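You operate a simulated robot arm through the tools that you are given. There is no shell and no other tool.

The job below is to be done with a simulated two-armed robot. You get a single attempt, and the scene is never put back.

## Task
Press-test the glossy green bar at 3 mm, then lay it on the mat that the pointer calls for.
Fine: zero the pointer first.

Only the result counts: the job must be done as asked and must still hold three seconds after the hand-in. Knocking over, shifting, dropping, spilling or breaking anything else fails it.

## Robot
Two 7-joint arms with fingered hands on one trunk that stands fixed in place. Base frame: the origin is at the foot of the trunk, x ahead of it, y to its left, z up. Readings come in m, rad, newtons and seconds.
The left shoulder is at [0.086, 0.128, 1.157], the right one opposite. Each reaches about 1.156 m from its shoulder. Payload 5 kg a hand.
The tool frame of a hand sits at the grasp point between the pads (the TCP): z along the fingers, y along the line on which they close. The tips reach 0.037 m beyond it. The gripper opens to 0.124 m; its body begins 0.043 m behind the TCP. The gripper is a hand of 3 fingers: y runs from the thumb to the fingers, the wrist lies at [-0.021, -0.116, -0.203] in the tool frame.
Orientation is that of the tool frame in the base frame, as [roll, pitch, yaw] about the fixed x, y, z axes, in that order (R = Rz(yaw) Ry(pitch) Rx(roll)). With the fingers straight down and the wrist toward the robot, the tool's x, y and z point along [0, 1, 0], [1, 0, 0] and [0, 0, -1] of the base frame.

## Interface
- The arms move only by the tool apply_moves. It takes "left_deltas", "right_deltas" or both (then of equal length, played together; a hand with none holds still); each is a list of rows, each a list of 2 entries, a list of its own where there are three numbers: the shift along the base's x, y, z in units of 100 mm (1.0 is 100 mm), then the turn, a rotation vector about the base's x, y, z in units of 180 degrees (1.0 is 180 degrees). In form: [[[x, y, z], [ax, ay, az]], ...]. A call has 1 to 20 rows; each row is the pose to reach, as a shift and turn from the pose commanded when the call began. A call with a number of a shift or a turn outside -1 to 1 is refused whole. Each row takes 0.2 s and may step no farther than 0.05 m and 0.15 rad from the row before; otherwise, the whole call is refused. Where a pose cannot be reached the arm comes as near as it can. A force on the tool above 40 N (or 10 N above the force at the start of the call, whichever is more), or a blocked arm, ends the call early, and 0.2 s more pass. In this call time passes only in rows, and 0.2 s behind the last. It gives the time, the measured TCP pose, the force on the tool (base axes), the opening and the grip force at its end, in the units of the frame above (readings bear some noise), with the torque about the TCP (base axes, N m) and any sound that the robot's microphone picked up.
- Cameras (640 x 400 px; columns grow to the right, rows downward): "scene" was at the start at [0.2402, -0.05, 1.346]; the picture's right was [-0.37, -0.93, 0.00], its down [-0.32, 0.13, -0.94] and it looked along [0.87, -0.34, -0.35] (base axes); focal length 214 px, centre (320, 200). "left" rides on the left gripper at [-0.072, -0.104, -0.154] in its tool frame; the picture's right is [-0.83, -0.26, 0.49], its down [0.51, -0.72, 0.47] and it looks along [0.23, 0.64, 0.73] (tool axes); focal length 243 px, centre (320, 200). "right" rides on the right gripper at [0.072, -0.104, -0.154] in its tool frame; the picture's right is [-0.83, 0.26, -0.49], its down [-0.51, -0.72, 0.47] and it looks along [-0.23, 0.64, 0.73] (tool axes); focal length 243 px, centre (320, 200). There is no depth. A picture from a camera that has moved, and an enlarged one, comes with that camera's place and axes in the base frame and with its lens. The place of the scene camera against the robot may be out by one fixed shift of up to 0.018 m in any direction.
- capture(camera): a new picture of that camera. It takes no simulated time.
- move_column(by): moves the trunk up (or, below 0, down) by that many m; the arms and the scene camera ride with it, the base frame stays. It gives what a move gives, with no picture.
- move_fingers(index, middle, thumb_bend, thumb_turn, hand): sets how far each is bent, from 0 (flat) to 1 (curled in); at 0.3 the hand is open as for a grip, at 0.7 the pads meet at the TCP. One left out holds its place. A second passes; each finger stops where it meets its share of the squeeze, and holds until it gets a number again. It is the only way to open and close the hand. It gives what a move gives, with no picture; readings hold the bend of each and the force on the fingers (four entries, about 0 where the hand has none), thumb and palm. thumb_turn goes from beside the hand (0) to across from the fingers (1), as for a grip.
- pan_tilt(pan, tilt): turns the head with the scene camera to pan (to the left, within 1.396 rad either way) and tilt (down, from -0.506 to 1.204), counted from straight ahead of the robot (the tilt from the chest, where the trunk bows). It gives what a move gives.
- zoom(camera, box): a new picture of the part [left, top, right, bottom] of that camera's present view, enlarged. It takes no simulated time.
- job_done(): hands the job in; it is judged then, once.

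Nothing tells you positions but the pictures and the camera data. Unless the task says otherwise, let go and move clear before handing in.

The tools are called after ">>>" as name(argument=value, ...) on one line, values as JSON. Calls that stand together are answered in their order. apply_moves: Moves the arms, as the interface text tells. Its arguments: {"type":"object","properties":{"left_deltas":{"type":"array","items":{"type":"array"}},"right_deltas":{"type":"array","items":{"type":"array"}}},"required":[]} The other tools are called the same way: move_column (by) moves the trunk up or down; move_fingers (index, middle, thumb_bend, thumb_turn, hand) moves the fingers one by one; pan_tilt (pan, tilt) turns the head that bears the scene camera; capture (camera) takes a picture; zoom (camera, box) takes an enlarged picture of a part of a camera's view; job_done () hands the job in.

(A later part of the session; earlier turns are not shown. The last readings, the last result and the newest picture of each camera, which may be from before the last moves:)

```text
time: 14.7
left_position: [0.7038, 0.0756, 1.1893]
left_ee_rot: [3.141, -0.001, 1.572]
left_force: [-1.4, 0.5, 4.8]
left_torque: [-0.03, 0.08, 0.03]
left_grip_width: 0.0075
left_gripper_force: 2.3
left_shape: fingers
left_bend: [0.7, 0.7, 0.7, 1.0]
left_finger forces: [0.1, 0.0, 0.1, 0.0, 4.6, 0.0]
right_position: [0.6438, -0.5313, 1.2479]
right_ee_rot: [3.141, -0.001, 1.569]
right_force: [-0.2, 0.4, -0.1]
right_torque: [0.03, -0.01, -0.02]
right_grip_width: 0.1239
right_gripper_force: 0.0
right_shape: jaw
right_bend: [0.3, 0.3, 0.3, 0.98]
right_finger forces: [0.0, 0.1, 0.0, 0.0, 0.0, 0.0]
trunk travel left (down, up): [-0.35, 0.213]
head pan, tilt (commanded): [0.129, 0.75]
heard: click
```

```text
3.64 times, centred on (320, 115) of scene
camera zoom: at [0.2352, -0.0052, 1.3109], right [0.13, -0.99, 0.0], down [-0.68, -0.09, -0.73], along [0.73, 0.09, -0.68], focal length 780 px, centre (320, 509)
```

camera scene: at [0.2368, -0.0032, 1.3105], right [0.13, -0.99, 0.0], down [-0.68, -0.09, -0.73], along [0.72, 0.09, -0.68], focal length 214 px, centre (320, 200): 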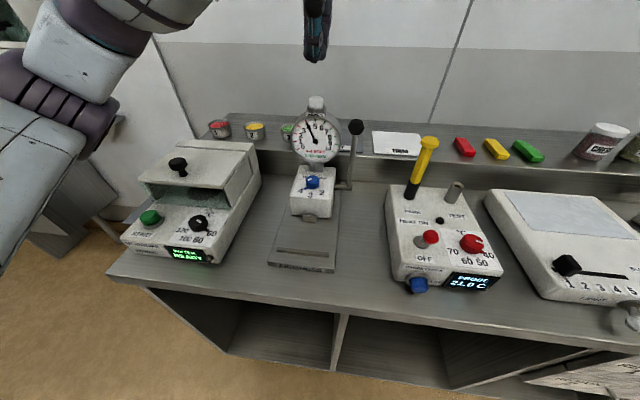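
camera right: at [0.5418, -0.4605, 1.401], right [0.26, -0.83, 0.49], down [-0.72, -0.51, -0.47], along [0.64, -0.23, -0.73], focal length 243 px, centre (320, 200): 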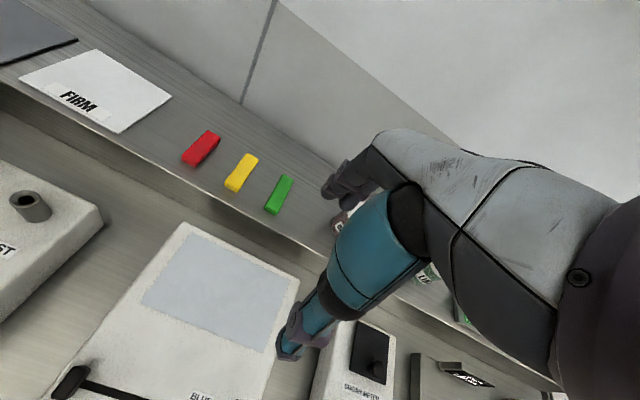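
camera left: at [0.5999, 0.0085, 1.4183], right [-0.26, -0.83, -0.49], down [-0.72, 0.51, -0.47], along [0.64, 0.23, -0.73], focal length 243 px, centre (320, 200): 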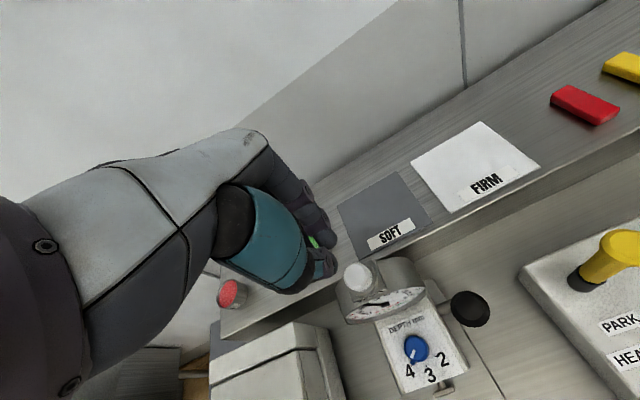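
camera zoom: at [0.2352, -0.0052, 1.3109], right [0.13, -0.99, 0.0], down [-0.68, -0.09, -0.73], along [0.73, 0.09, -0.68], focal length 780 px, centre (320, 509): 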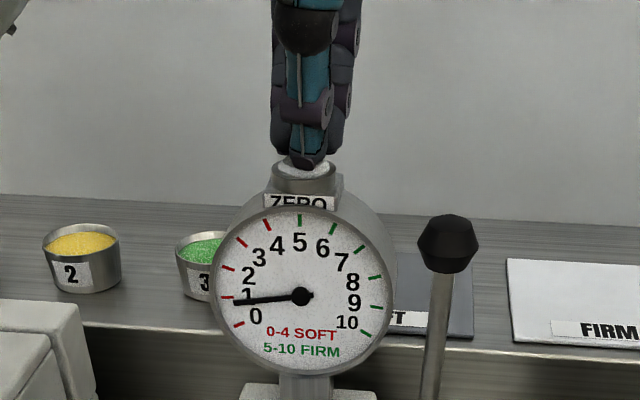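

A click sounded and the pointer is swinging toward 0. I hold briefly, then lift off.

>>> apply_moves(left_deltas=[[[0, 0, 0], [0, 0, 0]], [[0, 0, 0], [0, 0, 0]]])

>>> zoom(camera="scene", box=[270, 60, 370, 170])

>>> apply_moves(left_deltas=[[[0, 0, 0.1], [0, 0, 0]], [[0, 0, 0.5], [0, 0, 0]], [[0, 0, 0.8], [0, 0, 0]]])

>>> zoom(camera="scene", box=[270, 60, 370, 170])

```text
time: 15.3
left_position: [0.7038, 0.076, 1.189]
left_ee_rot: [-3.141, -0.001, 1.571]
left_force: [-0.2, 0.4, 5.1]
left_torque: [-0.05, 0.08, -0.01]
left_grip_width: 0.0074
left_gripper_force: 2.2
left_shape: fingers
left_bend: [0.7, 0.7, 0.7, 1.0]
left_finger forces: [0.1, 0.0, 0.1, 0.0, 4.3, 0.0]
right_position: [0.6434, -0.5322, 1.2494]
right_ee_rot: [3.14, -0.001, 1.572]
right_force: [-0.2, 0.1, -0.7]
right_torque: [0.03, 0.01, 0.02]
right_grip_width: 0.1238
right_gripper_force: 0.0
right_shape: jaw
right_bend: [0.3, 0.3, 0.3, 0.98]
right_finger forces: [0.0, 0.1, 0.0, 0.1, 0.0, 0.1]
trunk travel left (down, up): [-0.35, 0.213]
head pan, tilt (commanded): [0.129, 0.75]
```

```text
3.64 times, centred on (320, 115) of scene
camera zoom: at [0.2352, -0.0052, 1.3109], right [0.13, -0.99, 0.0], down [-0.68, -0.09, -0.73], along [0.73, 0.09, -0.68], focal length 780 px, centre (320, 509)
```

zoom: 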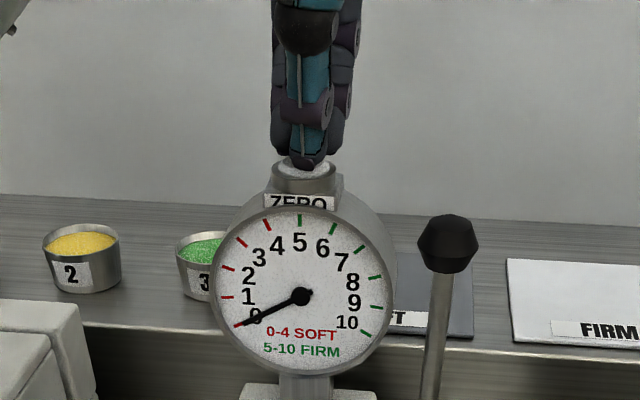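

```text
time: 16.1
left_position: [0.7035, 0.076, 1.2697]
left_ee_rot: [3.141, -0.001, 1.57]
left_force: [0.0, 0.3, 0.7]
left_torque: [0.02, 0.04, -0.01]
left_grip_width: 0.0075
left_gripper_force: 0.0
left_shape: fingers
left_bend: [0.7, 0.7, 0.7, 1.0]
left_finger forces: [0.1, 0.0, 0.1, 0.1, 0.1, 0.0]
right_position: [0.6437, -0.531, 1.249]
right_ee_rot: [3.141, 0.0, 1.572]
right_force: [-0.1, 0.5, 0.4]
right_torque: [-0.02, -0.01, 0.02]
right_grip_width: 0.1237
right_gripper_force: 0.0
right_shape: jaw
right_bend: [0.3, 0.3, 0.3, 0.98]
right_finger forces: [0.0, 0.0, 0.0, 0.0, 0.1, 0.1]
trunk travel left (down, up): [-0.35, 0.213]
head pan, tilt (commanded): [0.129, 0.75]
```

```text
3.64 times, centred on (320, 115) of scene
camera zoom: at [0.2349, -0.0055, 1.3109], right [0.13, -0.99, 0.0], down [-0.68, -0.09, -0.73], along [0.73, 0.09, -0.68], focal length 780 px, centre (320, 509)
```

zoom: 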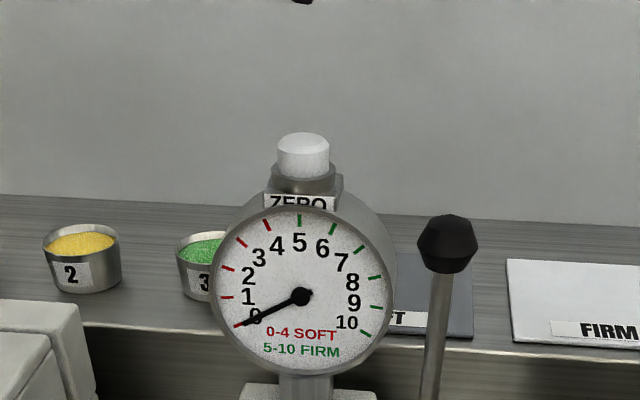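

The pointer now reads 0. Next is the depth knob: it needs a 45° turn (counter-clockwise seen from above) from 4 to 3, so I look closely at the knob and its stub.

>>> zoom(camera="left", box=[380, 300, 480, 400])

>>> zoom(camera="scene", box=[290, 160, 340, 210])

```text
4.00 times, centred on (430, 350) of left
camera zoom: at [0.5987, 0.0042, 1.4227], right [-0.26, -0.83, -0.49], down [-0.72, 0.51, -0.47], along [0.64, 0.23, -0.73], focal length 970 px, centre (-120, -400)
```

zoom: 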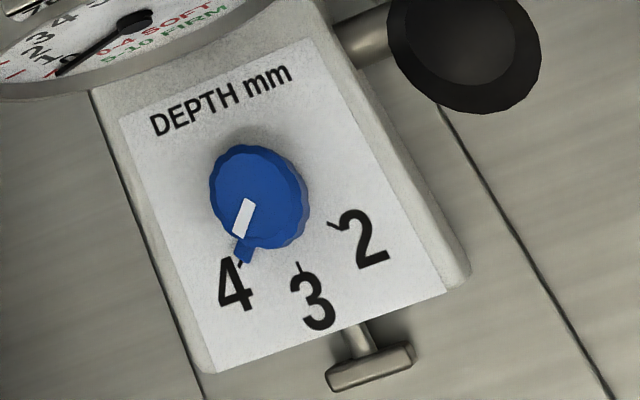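

```text
8.00 times, centred on (315, 185) of scene
camera zoom: at [0.2349, -0.0055, 1.3109], right [0.13, -0.99, 0.0], down [-0.68, -0.09, -0.73], along [0.73, 0.09, -0.68], focal length 1716 px, centre (360, 320)
```

zoom: 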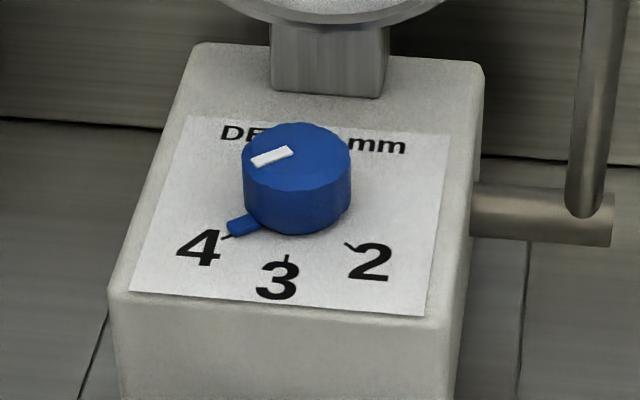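

The knob stub sits low at its base, roughly 8 mm long. I'll push it round with the side of the pinched fingertips, so I bring the left hand to a staging spot in front-left of the knob with a small tilt.

>>> apply_moves(left_deltas=[[[-0.4, 0.2, 0], [0, 0, 0]], [[-0.8, 0.4, 0], [0, 0, 0]], [[-1.0, 0.7, 0], [0, 0, 0]]])

>>> apply_moves(left_deltas=[[[0, 0, -0.3], [0, -0.02, 0]], [[0, 0, -0.6], [0, -0.05, 0]], [[0, 0, -0.9], [0, -0.083, 0]]])

>>> apply_moves(left_deltas=[[[0, 0, -0.3], [0, 0, 0]], [[0, 0, -0.6], [0, 0, 0]]])

>>> capture(camera="scene")

>>> zoom(camera="scene", box=[260, 100, 360, 220])

>>> zoom(camera="left", box=[240, 160, 480, 340])

```text
time: 16.9
left_position: [0.6051, 0.1465, 1.2673]
left_ee_rot: [-3.14, 0.001, 1.572]
left_force: [-0.2, 0.2, 0.7]
left_torque: [-0.03, -0.03, -0.04]
left_grip_width: 0.0072
left_gripper_force: 0.0
left_shape: fingers
left_bend: [0.7, 0.7, 0.7, 1.0]
left_finger forces: [0.0, 0.0, 0.0, 0.1, 0.0, 0.1]
right_position: [0.6445, -0.5296, 1.2501]
right_ee_rot: [3.14, 0.001, 1.572]
right_force: [0.3, 0.7, 0.0]
right_torque: [-0.07, 0.03, -0.02]
right_grip_width: 0.124
right_gripper_force: 0.1
right_shape: jaw
right_bend: [0.3, 0.3, 0.3, 0.98]
right_finger forces: [0.1, 0.1, 0.1, 0.1, 0.0, 0.0]
trunk travel left (down, up): [-0.35, 0.213]
head pan, tilt (commanded): [0.129, 0.75]
```

```text
time: 17.7
left_position: [0.6047, 0.1464, 1.1787]
left_ee_rot: [2.88, 0.002, 1.571]
left_force: [-0.3, 0.1, 0.2]
left_torque: [0.03, 0.0, 0.0]
left_grip_width: 0.0073
left_gripper_force: 0.0
left_shape: fingers
left_bend: [0.7, 0.7, 0.7, 1.0]
left_finger forces: [0.0, 0.1, 0.0, 0.0, 0.0, 0.1]
right_position: [0.6445, -0.5323, 1.2472]
right_ee_rot: [3.14, 0.001, 1.571]
right_force: [-0.4, -0.2, 0.2]
right_torque: [-0.03, 0.0, -0.01]
right_grip_width: 0.1237
right_gripper_force: 0.1
right_shape: jaw
right_bend: [0.3, 0.3, 0.3, 0.98]
right_finger forces: [0.1, 0.0, 0.0, 0.0, 0.0, 0.1]
trunk travel left (down, up): [-0.35, 0.213]
head pan, tilt (commanded): [0.129, 0.75]
```

```text
time: 18.3
left_position: [0.6055, 0.1474, 1.1182]
left_ee_rot: [2.88, 0.003, 1.573]
left_force: [-0.5, -0.6, -0.4]
left_torque: [0.03, 0.01, 0.0]
left_grip_width: 0.0074
left_gripper_force: 0.0
left_shape: fingers
left_bend: [0.7, 0.7, 0.7, 1.0]
left_finger forces: [0.0, 0.0, 0.0, 0.0, 0.0, 0.0]
right_position: [0.6444, -0.5312, 1.2469]
right_ee_rot: [-3.141, 0.0, 1.57]
right_force: [0.2, 0.1, -0.9]
right_torque: [-0.02, -0.01, -0.03]
right_grip_width: 0.1241
right_gripper_force: 0.0
right_shape: jaw
right_bend: [0.3, 0.3, 0.3, 0.98]
right_finger forces: [0.1, 0.1, 0.0, 0.0, 0.1, 0.0]
trunk travel left (down, up): [-0.35, 0.213]
head pan, tilt (commanded): [0.129, 0.75]
```

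```text
taken
camera scene: at [0.2363, -0.0047, 1.3106], right [0.13, -0.99, 0.0], down [-0.68, -0.09, -0.73], along [0.72, 0.09, -0.68], focal length 214 px, centre (320, 200)
```

scene: 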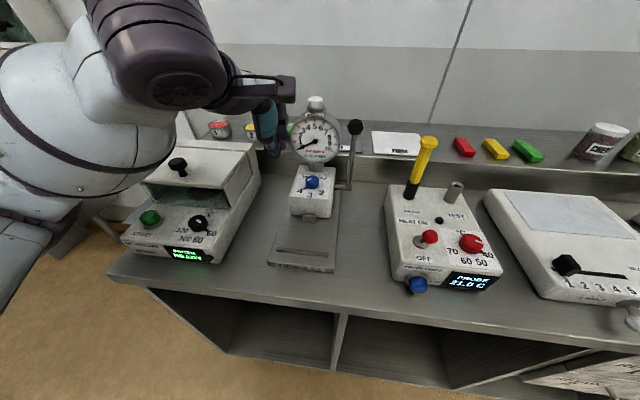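

```text
3.33 times, centred on (310, 160) of scene
camera zoom: at [0.2363, -0.0047, 1.3106], right [0.13, -0.99, 0.0], down [-0.68, -0.09, -0.73], along [0.72, 0.09, -0.68], focal length 715 px, centre (353, 333)
```

zoom: 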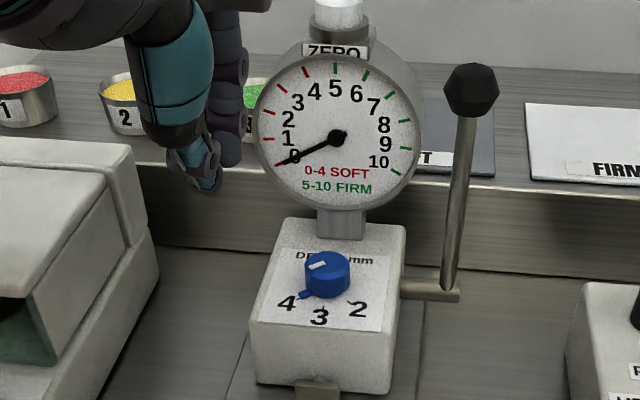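

```text
2.22 times, centred on (360, 250) of left
camera zoom: at [0.4656, 0.0751, 1.2395], right [-0.13, -0.83, -0.54], down [-0.58, 0.51, -0.64], along [0.81, 0.23, -0.54], focal length 539 px, centre (231, 89)
```

zoom: 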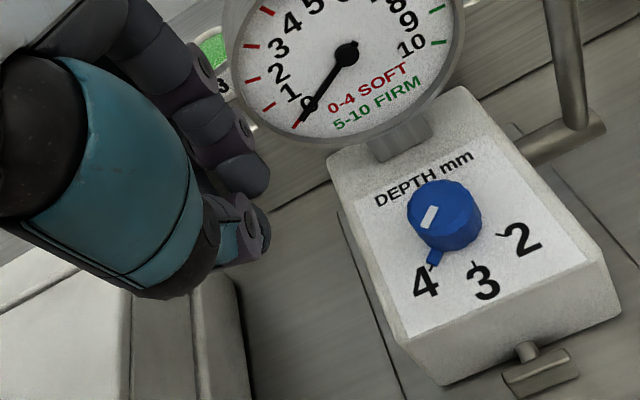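

The thumb tip hangs lower than the fingers, so I open the thumb out of the way and use the two fingers as the pusher. Then I descend left of the stub.

>>> move_fingers(hand="left", thumb_bend=0.3)

>>> apply_moves(left_deltas=[[[0, 0, -0.3], [0, 0, 0]], [[0, 0, -0.6], [0, 0, 0]], [[0, 0, -0.75], [0, 0, 0]]])

>>> zoom(camera="scene", box=[260, 120, 360, 220])

>>> zoom(camera="left", box=[240, 160, 480, 340])

```text
time: 19.3
left_position: [0.6044, 0.146, 1.1181]
left_ee_rot: [2.881, 0.001, 1.569]
left_force: [0.8, -0.3, 0.4]
left_torque: [0.0, 0.0, -0.02]
left_grip_width: 0.067
left_gripper_force: 0.0
left_shape: fingers
left_bend: [0.7, 0.7, 0.3, 0.98]
left_finger forces: [0.0, 0.0, 0.0, 0.1, 0.1, 0.0]
right_position: [0.6447, -0.5313, 1.2481]
right_ee_rot: [-3.141, 0.0, 1.572]
right_force: [-0.3, -0.2, 1.4]
right_torque: [0.02, 0.01, 0.01]
right_grip_width: 0.1238
right_gripper_force: 0.0
right_shape: jaw
right_bend: [0.3, 0.3, 0.3, 0.98]
right_finger forces: [0.1, 0.0, 0.0, 0.1, 0.1, 0.0]
trunk travel left (down, up): [-0.35, 0.213]
head pan, tilt (commanded): [0.129, 0.75]
```

```text
time: 20.1
left_position: [0.6038, 0.1463, 1.0437]
left_ee_rot: [2.882, 0.001, 1.571]
left_force: [-0.2, 0.9, -0.7]
left_torque: [0.02, -0.01, 0.01]
left_grip_width: 0.067
left_gripper_force: 0.1
left_shape: fingers
left_bend: [0.7, 0.7, 0.3, 0.98]
left_finger forces: [0.0, 0.1, 0.2, 0.0, 0.0, 0.1]
right_position: [0.6447, -0.5317, 1.2471]
right_ee_rot: [-3.141, 0.0, 1.572]
right_force: [0.7, 0.3, 0.0]
right_torque: [0.0, 0.01, 0.03]
right_grip_width: 0.1239
right_gripper_force: 0.1
right_shape: jaw
right_bend: [0.3, 0.3, 0.3, 0.98]
right_finger forces: [0.0, 0.0, 0.0, 0.1, 0.1, 0.1]
trunk travel left (down, up): [-0.35, 0.213]
head pan, tilt (commanded): [0.129, 0.75]
```

```text
4.00 times, centred on (310, 170) of scene
camera zoom: at [0.2357, -0.0052, 1.3108], right [0.13, -0.99, 0.0], down [-0.68, -0.09, -0.73], along [0.73, 0.09, -0.68], focal length 858 px, centre (360, 320)
```

zoom: 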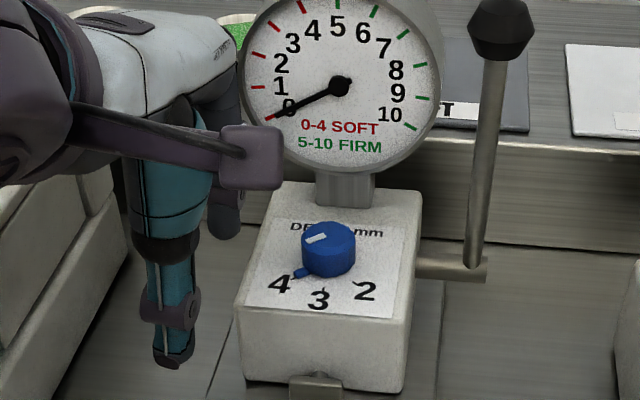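

```text
2.22 times, centred on (360, 250) of left
camera zoom: at [0.4644, 0.0745, 1.1647], right [-0.13, -0.83, -0.54], down [-0.58, 0.51, -0.64], along [0.81, 0.23, -0.54], focal length 539 px, centre (231, 89)
```

zoom: 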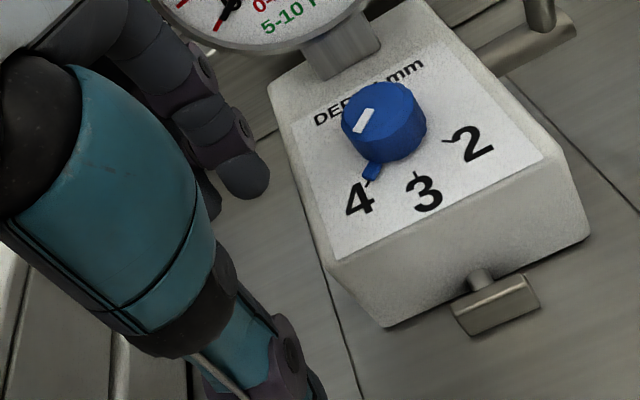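

>>> apply_moves(left_deltas=[[[0, 0, -0.1], [0, 0, 0]], [[0, 0, -0.2], [0, 0, 0]], [[0, -0.1, -0.2], [0, 0, 0]], [[0, -0.16, -0.2], [0, 0, 0]]])

>>> zoom(camera="left", box=[240, 130, 440, 280])

>>> zoom(camera="scene", box=[260, 120, 360, 220])

```text
time: 21.3
left_position: [0.6047, 0.1553, 1.031]
left_ee_rot: [2.859, -0.019, 1.606]
left_force: [1.1, -0.3, -0.5]
left_torque: [0.02, 0.02, -0.02]
left_grip_width: 0.0673
left_gripper_force: 0.0
left_shape: fingers
left_bend: [0.7, 0.7, 0.3, 0.98]
left_finger forces: [0.1, 0.0, 0.0, 0.0, 0.0, 0.0]
right_position: [0.6394, -0.5263, 1.2507]
right_ee_rot: [3.141, 0.0, 1.569]
right_force: [1.0, 0.2, -1.6]
right_torque: [0.14, 0.1, 0.04]
right_grip_width: 0.1238
right_gripper_force: 0.0
right_shape: jaw
right_bend: [0.3, 0.3, 0.3, 0.98]
right_finger forces: [0.0, 0.1, 0.1, 0.0, 0.1, 0.1]
trunk travel left (down, up): [-0.35, 0.213]
head pan, tilt (commanded): [0.129, 0.75]
stopped in row 4 (left hand): the arm was blocked; the commanded pose is now the measured one
```

```text
2.67 times, centred on (340, 205) of left
camera zoom: at [0.4646, 0.0761, 1.1489], right [-0.08, -0.82, -0.56], down [-0.58, 0.5, -0.64], along [0.81, 0.27, -0.52], focal length 647 px, centre (267, 187)
```

zoom: 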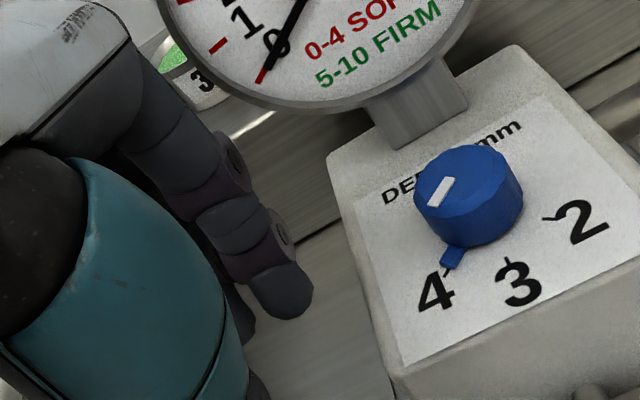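

```text
4.00 times, centred on (310, 170) of scene
camera zoom: at [0.2299, 0.0005, 1.3106], right [0.13, -0.99, 0.01], down [-0.67, -0.09, -0.73], along [0.73, 0.09, -0.68], focal length 858 px, centre (360, 320)
```

zoom: 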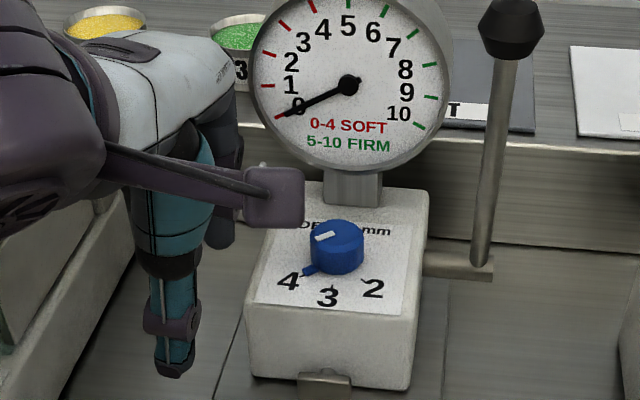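

The left arm got blocked, likely by its elbow or forearm rather than the fingers. I stop and look to the left before moving anything else.

>>> capture(camera="scene")

>>> capture(camera="left")

>>> capture(camera="right")

```text
taken
camera scene: at [0.2299, 0.0005, 1.3106], right [0.13, -0.99, 0.01], down [-0.67, -0.09, -0.73], along [0.73, 0.09, -0.68], focal length 214 px, centre (320, 200)
```

scene: 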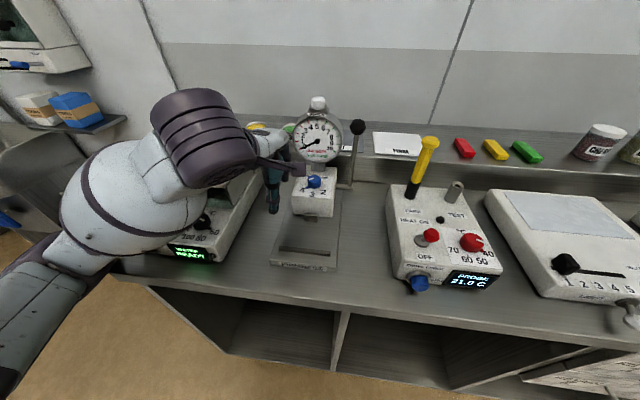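

```text
taken
camera left: at [0.4646, 0.0761, 1.1489], right [-0.08, -0.82, -0.56], down [-0.58, 0.5, -0.64], along [0.81, 0.27, -0.52], focal length 243 px, centre (320, 200)
```

left: 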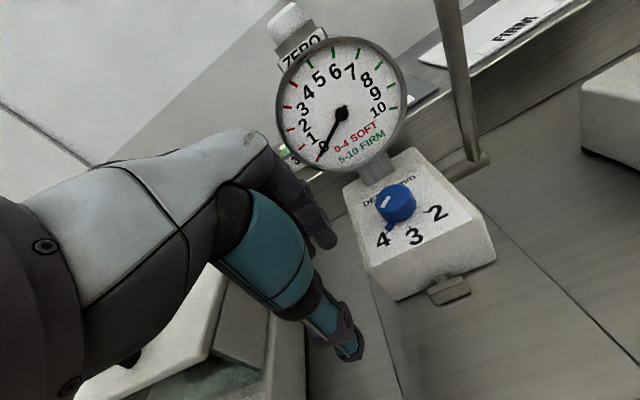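

```text
taken
camera right: at [0.536, -0.4543, 1.4031], right [0.26, -0.83, 0.49], down [-0.72, -0.51, -0.47], along [0.64, -0.23, -0.73], focal length 243 px, centre (320, 200)
```

right: 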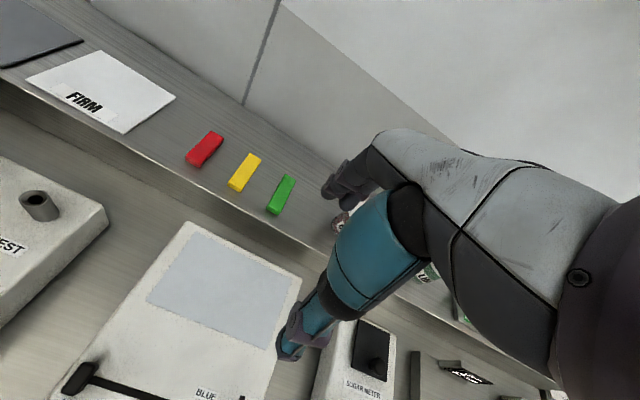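

The left forearm hangs over the water bath and probably touched it. I raise the hand, then lift the trunk so both arms work from higher up with the elbows clear.

>>> apply_moves(left_deltas=[[[0, 0, 0.2], [0, 0, 0]], [[0, 0, 0.5], [0, 0, 0]], [[0, 0, 0.9], [0, 0, 0]]])

>>> move_column(by=0.18)

>>> capture(camera="scene")

>>> capture(camera="left")

```text
time: 22.1
left_position: [0.6171, 0.1372, 1.1155]
left_ee_rot: [2.876, -0.015, 1.591]
left_force: [1.6, 0.0, -0.6]
left_torque: [0.03, 0.09, 0.07]
left_grip_width: 0.0672
left_gripper_force: 0.1
left_shape: fingers
left_bend: [0.7, 0.7, 0.3, 0.98]
left_finger forces: [0.1, 0.1, 0.1, 0.0, 0.0, 0.1]
right_position: [0.6544, -0.5374, 1.2386]
right_ee_rot: [-3.131, -0.005, 1.57]
right_force: [2.1, -1.0, -0.5]
right_torque: [0.1, 0.18, 0.02]
right_grip_width: 0.1241
right_gripper_force: 0.0
right_shape: jaw
right_bend: [0.3, 0.3, 0.3, 0.98]
right_finger forces: [0.1, 0.0, 0.1, 0.0, 0.0, 0.0]
trunk travel left (down, up): [-0.35, 0.213]
head pan, tilt (commanded): [0.129, 0.75]
```

```text
time: 24.1
left_position: [0.6085, 0.1444, 1.2987]
left_ee_rot: [2.867, -0.016, 1.595]
left_force: [1.2, -0.7, -0.6]
left_torque: [-0.01, 0.0, 0.0]
left_grip_width: 0.0674
left_gripper_force: 0.0
left_shape: fingers
left_bend: [0.7, 0.7, 0.3, 0.98]
left_finger forces: [0.0, 0.0, 0.0, 0.1, 0.0, 0.0]
right_position: [0.6448, -0.5306, 1.4277]
right_ee_rot: [-3.139, 0.0, 1.571]
right_force: [0.1, 0.5, -0.2]
right_torque: [0.02, 0.04, 0.0]
right_grip_width: 0.1239
right_gripper_force: 0.0
right_shape: jaw
right_bend: [0.3, 0.3, 0.3, 0.98]
right_finger forces: [0.0, 0.0, 0.0, 0.0, 0.0, 0.1]
trunk travel left (down, up): [-0.53, 0.033]
head pan, tilt (commanded): [0.129, 0.75]
```

```text
taken
camera scene: at [0.1478, -0.005, 1.5181], right [0.13, -0.99, 0.0], down [-0.68, -0.09, -0.73], along [0.73, 0.09, -0.68], focal length 214 px, centre (320, 200)
```

scene: 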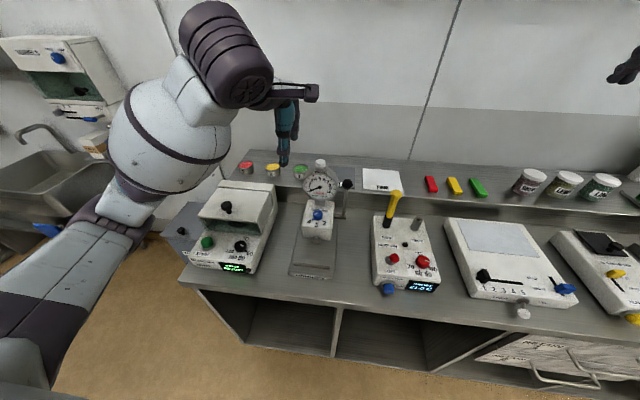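

```text
taken
camera left: at [0.4685, 0.0669, 1.4176], right [-0.1, -0.82, -0.56], down [-0.58, 0.5, -0.64], along [0.81, 0.26, -0.53], focal length 243 px, centre (320, 200)
```

left: 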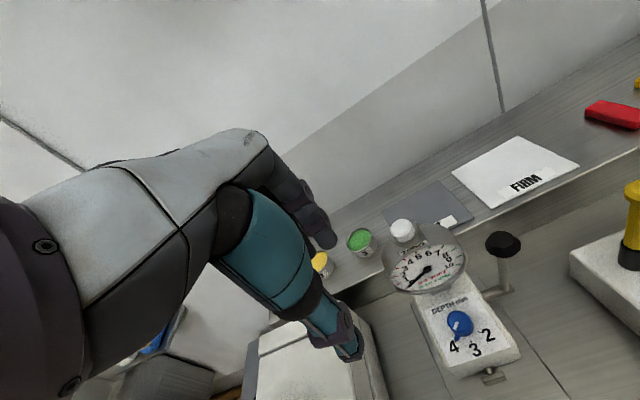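

>>> zoom(camera="scene", box=[170, 150, 350, 290])

```text
2.86 times, centred on (260, 220) of scene
camera zoom: at [0.1478, -0.005, 1.5181], right [0.13, -0.99, 0.0], down [-0.68, -0.09, -0.73], along [0.73, 0.09, -0.68], focal length 613 px, centre (491, 143)
```

zoom: 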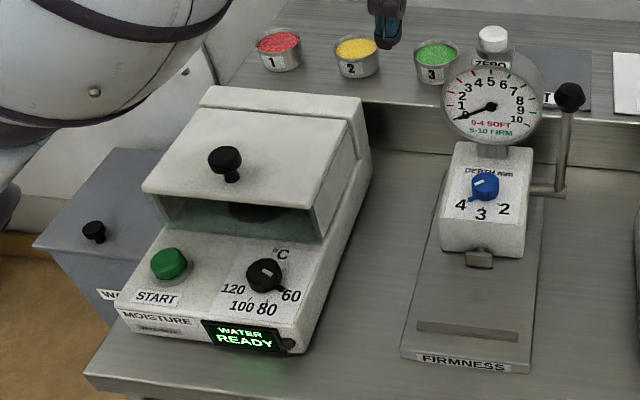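

The bath looks undisturbed (lid, dial and display as before). With the trunk up by 0.18 m, I lower the left hand again step by step and watch the forearm.

>>> apply_moves(left_deltas=[[[0, 0, -0.4], [0, 0, 0]], [[0, 0, -0.8], [0, 0, 0]], [[0, 0, -1.0], [0, 0, 0]]])

>>> apply_moves(left_deltas=[[[0, 0, -0.4], [0, 0, 0]], [[0, 0, -0.8], [0, 0, 0]], [[0, 0, -1.0], [0, 0, 0]]])

>>> capture(camera="scene")

>>> zoom(camera="left", box=[240, 160, 480, 340])

```text
time: 24.9
left_position: [0.607, 0.1434, 1.1994]
left_ee_rot: [2.865, -0.015, 1.594]
left_force: [0.6, 0.0, -0.5]
left_torque: [-0.01, 0.0, 0.02]
left_grip_width: 0.0673
left_gripper_force: 0.0
left_shape: fingers
left_bend: [0.7, 0.7, 0.3, 0.98]
left_finger forces: [0.1, 0.0, 0.0, 0.1, 0.1, 0.0]
right_position: [0.6452, -0.5326, 1.4272]
right_ee_rot: [-3.142, 0.0, 1.572]
right_force: [0.9, 0.1, -0.5]
right_torque: [0.0, -0.01, 0.02]
right_grip_width: 0.1239
right_gripper_force: 0.0
right_shape: jaw
right_bend: [0.3, 0.3, 0.3, 0.98]
right_finger forces: [0.0, 0.0, 0.0, 0.0, 0.0, 0.1]
trunk travel left (down, up): [-0.53, 0.033]
head pan, tilt (commanded): [0.129, 0.75]
```

```text
time: 25.7
left_position: [0.607, 0.1448, 1.1013]
left_ee_rot: [2.865, -0.017, 1.595]
left_force: [-0.1, -0.2, -0.2]
left_torque: [0.01, 0.03, 0.0]
left_grip_width: 0.0675
left_gripper_force: 0.1
left_shape: fingers
left_bend: [0.7, 0.7, 0.3, 0.98]
left_finger forces: [0.0, 0.0, 0.0, 0.0, 0.1, 0.1]
right_position: [0.6453, -0.5318, 1.4293]
right_ee_rot: [3.141, 0.002, 1.569]
right_force: [-0.6, -0.2, -0.4]
right_torque: [0.02, 0.01, 0.03]
right_grip_width: 0.1239
right_gripper_force: 0.0
right_shape: jaw
right_bend: [0.3, 0.3, 0.3, 0.98]
right_finger forces: [0.0, 0.0, 0.0, 0.0, 0.0, 0.0]
trunk travel left (down, up): [-0.53, 0.033]
head pan, tilt (commanded): [0.129, 0.75]
```

```text
taken
camera scene: at [0.1468, -0.0053, 1.5185], right [0.13, -0.99, 0.0], down [-0.68, -0.09, -0.73], along [0.73, 0.09, -0.68], focal length 214 px, centre (320, 200)
```

scene: 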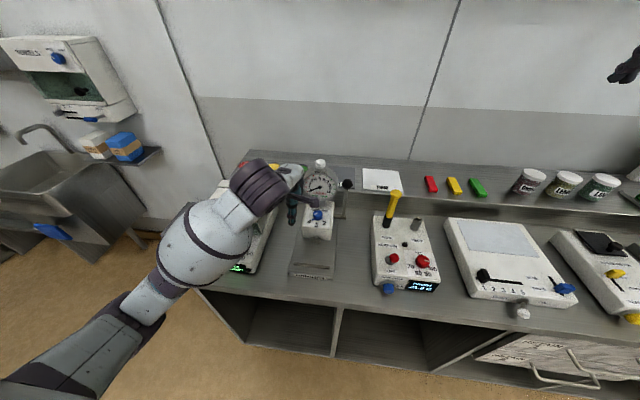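

```text
2.22 times, centred on (360, 250) of left
camera zoom: at [0.4669, 0.0665, 1.2191], right [-0.1, -0.82, -0.56], down [-0.58, 0.5, -0.64], along [0.81, 0.26, -0.52], focal length 539 px, centre (231, 89)
```

zoom: 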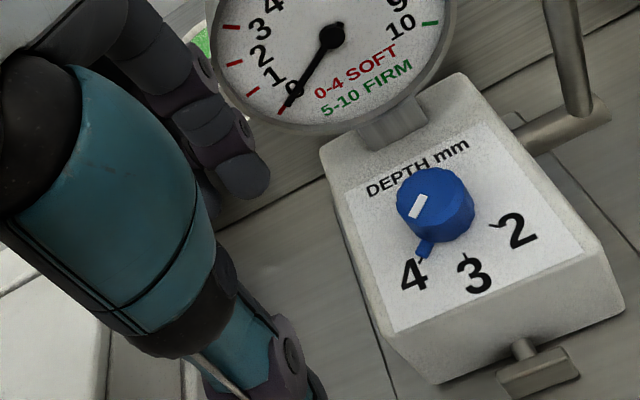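

>>> apply_moves(left_deltas=[[[0, 0, -0.3], [0, 0, 0]], [[0, 0, -0.6], [0, 0, 0]]])

>>> pan_tilt(pan=0.5, tilt=0.85)

>>> capture(camera="scene")

>>> zoom(camera="left", box=[240, 130, 440, 280])

```text
time: 26.3
left_position: [0.6073, 0.1423, 1.0405]
left_ee_rot: [2.863, -0.016, 1.594]
left_force: [-0.5, 0.2, 0.9]
left_torque: [0.02, 0.07, 0.01]
left_grip_width: 0.0674
left_gripper_force: 0.1
left_shape: fingers
left_bend: [0.7, 0.7, 0.3, 0.98]
left_finger forces: [0.0, 0.1, 0.0, 0.0, 0.0, 0.1]
right_position: [0.6447, -0.5307, 1.4279]
right_ee_rot: [-3.141, 0.0, 1.571]
right_force: [-0.6, 0.7, 0.2]
right_torque: [0.0, -0.01, 0.03]
right_grip_width: 0.1238
right_gripper_force: 0.1
right_shape: jaw
right_bend: [0.3, 0.3, 0.3, 0.98]
right_finger forces: [0.0, 0.0, 0.0, 0.1, 0.0, 0.1]
trunk travel left (down, up): [-0.53, 0.033]
head pan, tilt (commanded): [0.129, 0.75]
```

```text
time: 27.2
left_position: [0.607, 0.1436, 1.0406]
left_ee_rot: [2.865, -0.016, 1.594]
left_force: [0.4, -0.5, -0.6]
left_torque: [0.02, -0.03, -0.03]
left_grip_width: 0.0674
left_gripper_force: 0.1
left_shape: fingers
left_bend: [0.7, 0.7, 0.3, 0.98]
left_finger forces: [0.0, 0.1, 0.0, 0.1, 0.0, 0.0]
right_position: [0.6451, -0.5308, 1.4279]
right_ee_rot: [3.14, 0.001, 1.57]
right_force: [-0.1, -0.3, 0.0]
right_torque: [0.02, -0.01, 0.0]
right_grip_width: 0.124
right_gripper_force: 0.0
right_shape: jaw
right_bend: [0.3, 0.3, 0.3, 0.98]
right_finger forces: [0.0, 0.0, 0.0, 0.1, 0.0, 0.0]
trunk travel left (down, up): [-0.53, 0.033]
head pan, tilt (commanded): [0.499, 0.85]
```

```text
taken
camera scene: at [0.1339, 0.0216, 1.5104], right [0.48, -0.88, 0.0], down [-0.66, -0.36, -0.66], along [0.58, 0.32, -0.75], focal length 214 px, centre (320, 200)
```

scene: 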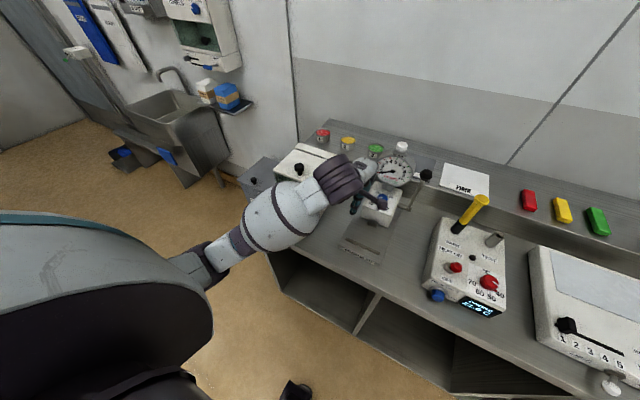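

```text
2.67 times, centred on (340, 205) of left
camera zoom: at [0.4676, 0.0668, 1.1593], right [-0.1, -0.82, -0.56], down [-0.58, 0.5, -0.64], along [0.81, 0.26, -0.53], focal length 647 px, centre (267, 187)
```

zoom: 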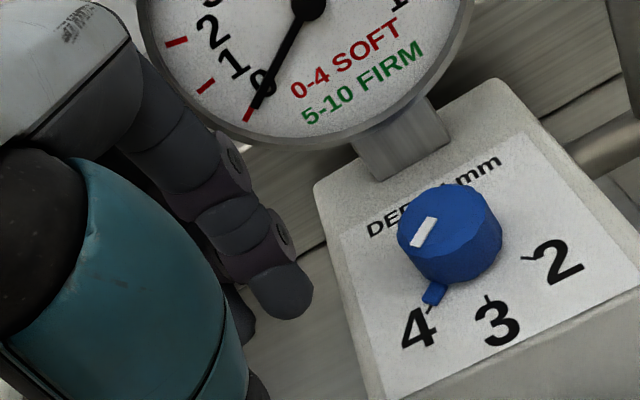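

No blockage this time; the forearm clears the bath. I lower the fingertips to just above the panel, left of the stub.

>>> apply_moves(left_deltas=[[[0, -0.05, -0.1], [0, 0, 0]], [[0, -0.1, -0.17], [0, 0, 0]], [[0, -0.2, -0.19], [0, 0, 0]]])

>>> zoom(camera="left", box=[260, 140, 420, 260])

```text
time: 28.0
left_position: [0.6089, 0.123, 1.021]
left_ee_rot: [2.864, -0.018, 1.596]
left_force: [-0.3, -0.2, 0.0]
left_torque: [0.02, 0.0, 0.01]
left_grip_width: 0.0675
left_gripper_force: 0.0
left_shape: fingers
left_bend: [0.7, 0.7, 0.3, 0.98]
left_finger forces: [0.0, 0.0, 0.0, 0.1, 0.0, 0.1]
right_position: [0.6444, -0.5326, 1.4284]
right_ee_rot: [3.14, -0.002, 1.57]
right_force: [-0.2, -0.1, -0.4]
right_torque: [0.0, -0.02, -0.03]
right_grip_width: 0.1237
right_gripper_force: 0.1
right_shape: jaw
right_bend: [0.3, 0.3, 0.3, 0.98]
right_finger forces: [0.0, 0.0, 0.0, 0.0, 0.1, 0.0]
trunk travel left (down, up): [-0.53, 0.033]
head pan, tilt (commanded): [0.499, 0.85]
```

```text
3.33 times, centred on (340, 200) of left
camera zoom: at [0.4679, 0.0461, 1.1395], right [-0.1, -0.82, -0.56], down [-0.58, 0.5, -0.64], along [0.81, 0.26, -0.52], focal length 809 px, centre (253, 200)
```

zoom: 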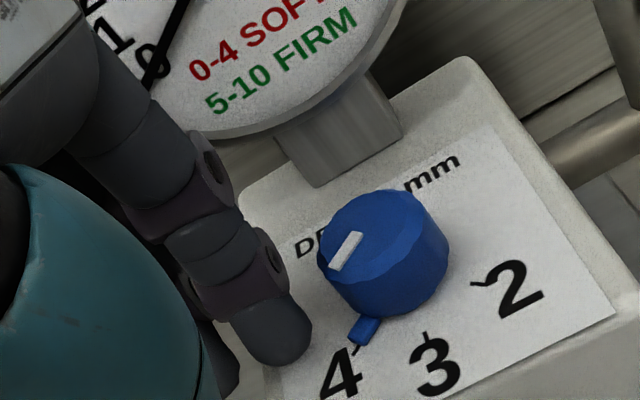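

>>> apply_moves(left_deltas=[[[-0.03, -0.08, 0], [0, 0, 0]], [[-0.055, -0.155, 0], [0, 0, 0]], [[-0.09, -0.17, 0], [0, 0, 0]], [[-0.125, -0.185, 0], [0, 0, 0]]])

>>> zoom(camera="left", box=[260, 140, 420, 260])

```text
time: 29.0
left_position: [0.5954, 0.1053, 1.0224]
left_ee_rot: [2.864, -0.016, 1.595]
left_force: [-2.8, 3.2, 0.0]
left_torque: [0.04, 0.0, 0.06]
left_grip_width: 0.065
left_gripper_force: 1.1
left_shape: fingers
left_bend: [0.7, 0.7, 0.3, 0.98]
left_finger forces: [3.8, 0.1, 0.0, 0.0, 0.0, 0.1]
right_position: [0.6447, -0.5318, 1.4282]
right_ee_rot: [-3.141, 0.0, 1.57]
right_force: [-0.8, -1.1, -0.4]
right_torque: [0.0, -0.02, -0.02]
right_grip_width: 0.1238
right_gripper_force: 0.0
right_shape: jaw
right_bend: [0.3, 0.3, 0.3, 0.98]
right_finger forces: [0.0, 0.0, 0.1, 0.1, 0.0, 0.0]
trunk travel left (down, up): [-0.53, 0.033]
head pan, tilt (commanded): [0.499, 0.85]
```

```text
3.33 times, centred on (340, 200) of left
camera zoom: at [0.4549, 0.0278, 1.1403], right [-0.1, -0.82, -0.56], down [-0.58, 0.5, -0.64], along [0.81, 0.26, -0.52], focal length 809 px, centre (253, 200)
```

zoom: 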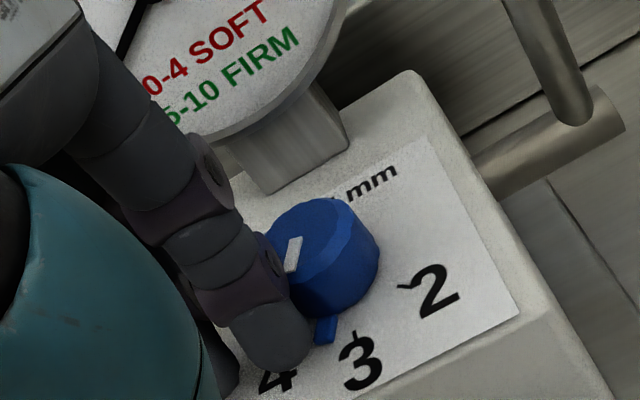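

The stub is moving with the finger. I continue along the arc toward the 3 mark.

>>> apply_moves(left_deltas=[[[-0.03, -0.025, 0], [0, 0, 0]], [[-0.055, -0.045, 0], [0, 0, 0]], [[-0.08, -0.075, 0], [0, 0, 0]]])

>>> zoom(camera="left", box=[260, 140, 420, 260])

```text
time: 29.8
left_position: [0.5872, 0.0968, 1.0213]
left_ee_rot: [2.864, -0.015, 1.594]
left_force: [-0.2, -0.2, 0.3]
left_torque: [-0.04, -0.01, 0.0]
left_grip_width: 0.0674
left_gripper_force: 0.1
left_shape: fingers
left_bend: [0.7, 0.7, 0.3, 0.98]
left_finger forces: [0.0, 0.0, 0.0, 0.0, 0.1, 0.0]
right_position: [0.6457, -0.5317, 1.4277]
right_ee_rot: [3.141, 0.0, 1.571]
right_force: [-0.1, -0.6, -1.0]
right_torque: [-0.04, -0.01, -0.03]
right_grip_width: 0.1241
right_gripper_force: 0.0
right_shape: jaw
right_bend: [0.3, 0.3, 0.3, 0.98]
right_finger forces: [0.1, 0.0, 0.0, 0.0, 0.1, 0.0]
trunk travel left (down, up): [-0.53, 0.033]
head pan, tilt (commanded): [0.499, 0.85]
```

```text
3.33 times, centred on (340, 200) of left
camera zoom: at [0.4473, 0.0205, 1.1397], right [-0.1, -0.82, -0.56], down [-0.58, 0.5, -0.64], along [0.81, 0.26, -0.52], focal length 809 px, centre (253, 200)
```

zoom: 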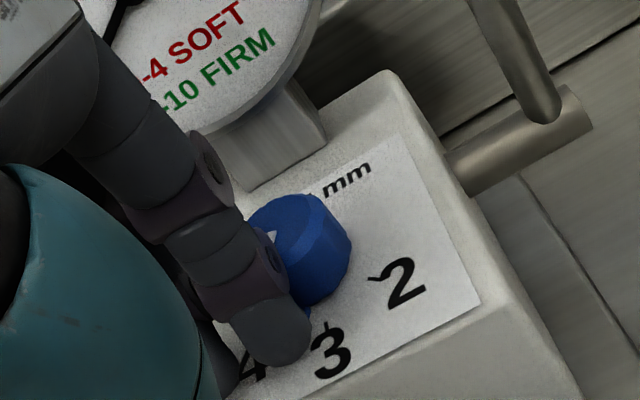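

>>> pan_tilt(pan=0.13, tilt=0.75)

>>> zoom(camera="scene", box=[280, 170, 360, 250])

>>> zoom(camera="left", box=[300, 180, 360, 240])

```text
time: 30.6
left_position: [0.588, 0.0978, 1.0215]
left_ee_rot: [2.866, -0.015, 1.594]
left_force: [0.2, -0.1, 0.7]
left_torque: [0.02, 0.0, 0.01]
left_grip_width: 0.0672
left_gripper_force: 0.0
left_shape: fingers
left_bend: [0.7, 0.7, 0.3, 0.98]
left_finger forces: [0.0, 0.0, 0.1, 0.0, 0.0, 0.0]
right_position: [0.644, -0.5308, 1.4284]
right_ee_rot: [-3.141, 0.001, 1.57]
right_force: [-0.7, -0.6, 0.4]
right_torque: [0.01, 0.0, -0.02]
right_grip_width: 0.1239
right_gripper_force: 0.0
right_shape: jaw
right_bend: [0.3, 0.3, 0.3, 0.98]
right_finger forces: [0.0, 0.0, 0.0, 0.0, 0.1, 0.0]
trunk travel left (down, up): [-0.53, 0.033]
head pan, tilt (commanded): [0.129, 0.75]
```

```text
5.00 times, centred on (320, 210) of scene
camera zoom: at [0.1473, -0.0051, 1.5184], right [0.13, -0.99, 0.0], down [-0.68, -0.09, -0.73], along [0.73, 0.09, -0.68], focal length 1072 px, centre (320, 150)
```

zoom: 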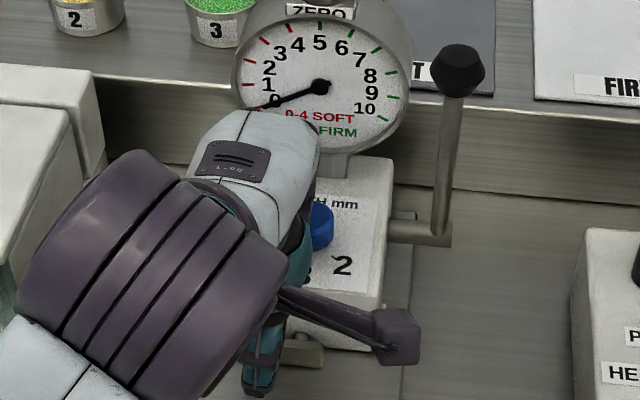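

```text
6.67 times, centred on (330, 210) of left
camera zoom: at [0.4473, 0.0204, 1.1397], right [-0.1, -0.82, -0.56], down [-0.58, 0.5, -0.64], along [0.81, 0.26, -0.53], focal length 1618 px, centre (253, 133)
```

zoom: 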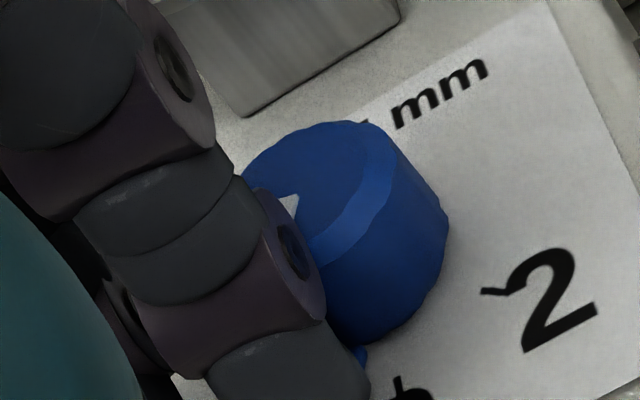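

>>> apply_moves(left_deltas=[[[-0.1, 0.2, 0], [0, 0, 0]], [[-0.2, 0.5, 0], [0, 0, 0]]])

>>> zoom(camera="left", box=[300, 140, 460, 260])

```text
time: 31.2
left_position: [0.5666, 0.1467, 1.0215]
left_ee_rot: [2.866, -0.015, 1.594]
left_force: [0.0, 0.6, -0.3]
left_torque: [-0.01, -0.02, -0.02]
left_grip_width: 0.0671
left_gripper_force: 0.1
left_shape: fingers
left_bend: [0.7, 0.7, 0.3, 0.98]
left_finger forces: [0.1, 0.1, 0.0, 0.0, 0.1, 0.0]
right_position: [0.6425, -0.5305, 1.4304]
right_ee_rot: [3.139, 0.0, 1.573]
right_force: [0.1, 0.6, 0.2]
right_torque: [-0.01, -0.01, -0.01]
right_grip_width: 0.1239
right_gripper_force: 0.0
right_shape: jaw
right_bend: [0.3, 0.3, 0.3, 0.98]
right_finger forces: [0.0, 0.0, 0.0, 0.1, 0.0, 0.0]
trunk travel left (down, up): [-0.53, 0.033]
head pan, tilt (commanded): [0.129, 0.75]
```

```text
3.33 times, centred on (380, 200) of left
camera zoom: at [0.4262, 0.0711, 1.14], right [-0.1, -0.82, -0.56], down [-0.58, 0.5, -0.64], along [0.81, 0.26, -0.52], focal length 809 px, centre (120, 200)
```

zoom: 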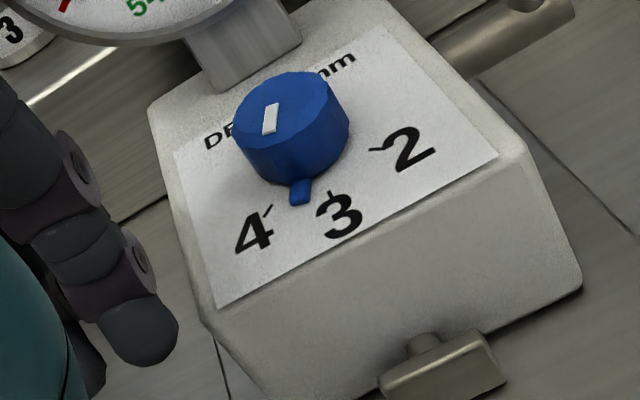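

The knob is now about halfway between 4 and 3; the fingertip slid off the stub because it was a bit high. I go back left of the stub and lower until I just feel the panel.

>>> apply_moves(left_deltas=[[[0.2, -0.05, 0], [0, 0, 0]], [[0.4, -0.27, 0], [0, 0, 0]], [[0.4, -0.27, -0.03], [0, 0, 0]]])

>>> apply_moves(left_deltas=[[[0, 0, -0.02], [0, 0, 0]], [[0, 0, -0.03], [0, 0, 0]]])

>>> zoom(camera="left", box=[260, 140, 420, 260])

```text
time: 32.0
left_position: [0.6061, 0.1207, 1.02]
left_ee_rot: [2.861, -0.016, 1.593]
left_force: [0.4, -1.7, 4.1]
left_torque: [-0.1, -0.09, -0.02]
left_grip_width: 0.0678
left_gripper_force: 2.1
left_shape: fingers
left_bend: [0.7, 0.7, 0.3, 0.98]
left_finger forces: [3.4, 0.0, 0.0, 0.0, 0.0, 0.0]
right_position: [0.6431, -0.5322, 1.4292]
right_ee_rot: [3.14, -0.001, 1.57]
right_force: [-1.3, -0.2, 0.8]
right_torque: [0.0, -0.01, -0.01]
right_grip_width: 0.1238
right_gripper_force: 0.0
right_shape: jaw
right_bend: [0.3, 0.3, 0.3, 0.98]
right_finger forces: [0.2, 0.0, 0.0, 0.0, 0.0, 0.1]
trunk travel left (down, up): [-0.53, 0.033]
head pan, tilt (commanded): [0.129, 0.75]
```

```text
time: 32.6
left_position: [0.6066, 0.1195, 1.0199]
left_ee_rot: [2.856, -0.015, 1.594]
left_force: [-0.5, 0.9, 23.2]
left_torque: [-0.27, -0.52, 0.03]
left_grip_width: 0.0688
left_gripper_force: 10.9
left_shape: fingers
left_bend: [0.69, 0.7, 0.3, 0.98]
left_finger forces: [22.2, 0.1, 0.0, 0.0, 0.0, 0.1]
right_position: [0.6415, -0.5322, 1.4296]
right_ee_rot: [3.137, 0.001, 1.571]
right_force: [-0.2, 0.0, -0.2]
right_torque: [0.03, -0.01, -0.01]
right_grip_width: 0.1239
right_gripper_force: 0.2
right_shape: jaw
right_bend: [0.3, 0.3, 0.3, 0.98]
right_finger forces: [0.0, 0.0, 0.0, 0.0, 0.0, 0.0]
trunk travel left (down, up): [-0.53, 0.033]
head pan, tilt (commanded): [0.129, 0.75]
```

```text
3.33 times, centred on (340, 200) of left
camera zoom: at [0.4653, 0.0437, 1.1365], right [-0.09, -0.82, -0.56], down [-0.57, 0.5, -0.65], along [0.81, 0.26, -0.52], focal length 809 px, centre (253, 200)
```

zoom: 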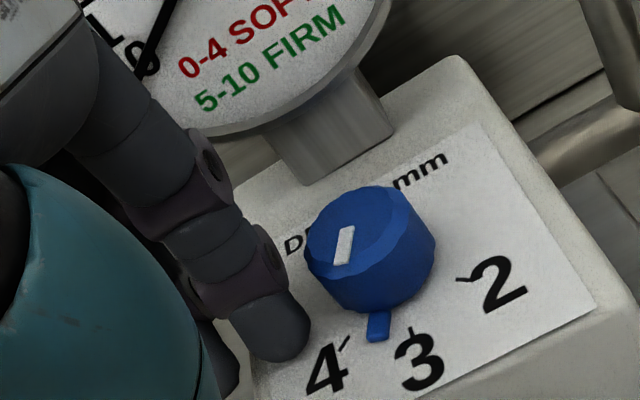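

The panel is at TCP z≈1.020. I back off about 1 mm above it and push the stub again in small steps, looking each time.

>>> apply_moves(left_deltas=[[[0, 0, 0.055], [0, 0, 0]], [[-0.05, -0.08, 0.055], [0, 0, 0]], [[-0.107, -0.154, 0.055], [0, 0, 0]], [[-0.13, -0.17, 0.055], [0, 0, 0]]])

>>> zoom(camera="left", box=[290, 170, 370, 230])

```text
time: 33.5
left_position: [0.5989, 0.1162, 1.0204]
left_ee_rot: [2.865, -0.025, 1.609]
left_force: [-2.9, 32.4, 4.7]
left_torque: [1.16, -0.04, 0.82]
left_grip_width: 0.0668
left_gripper_force: 18.0
left_shape: fingers
left_bend: [0.7, 0.67, 0.3, 0.97]
left_finger forces: [3.0, 32.2, 0.0, 0.0, 0.0, 0.0]
right_position: [0.6455, -0.5285, 1.4274]
right_ee_rot: [-3.141, 0.001, 1.57]
right_force: [1.2, -0.2, 0.4]
right_torque: [0.02, 0.01, 0.01]
right_grip_width: 0.1239
right_gripper_force: 0.0
right_shape: jaw
right_bend: [0.3, 0.3, 0.3, 0.98]
right_finger forces: [0.0, 0.1, 0.1, 0.1, 0.1, 0.0]
trunk travel left (down, up): [-0.53, 0.033]
head pan, tilt (commanded): [0.129, 0.75]
stopped in row 4 (left hand): the force on the tool passed its limit at 41 N (the readings are from after the stop); the commanded pose is now the measured one
```

```text
6.67 times, centred on (330, 200) of left
camera zoom: at [0.4597, 0.0349, 1.1374], right [-0.09, -0.82, -0.57], down [-0.59, 0.5, -0.64], along [0.81, 0.28, -0.52], focal length 1618 px, centre (253, 200)
```

zoom: 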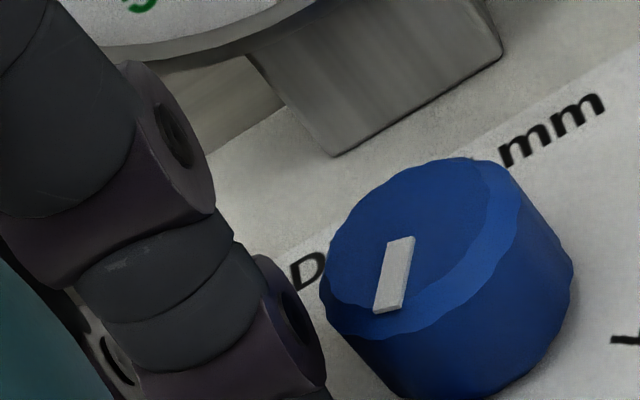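

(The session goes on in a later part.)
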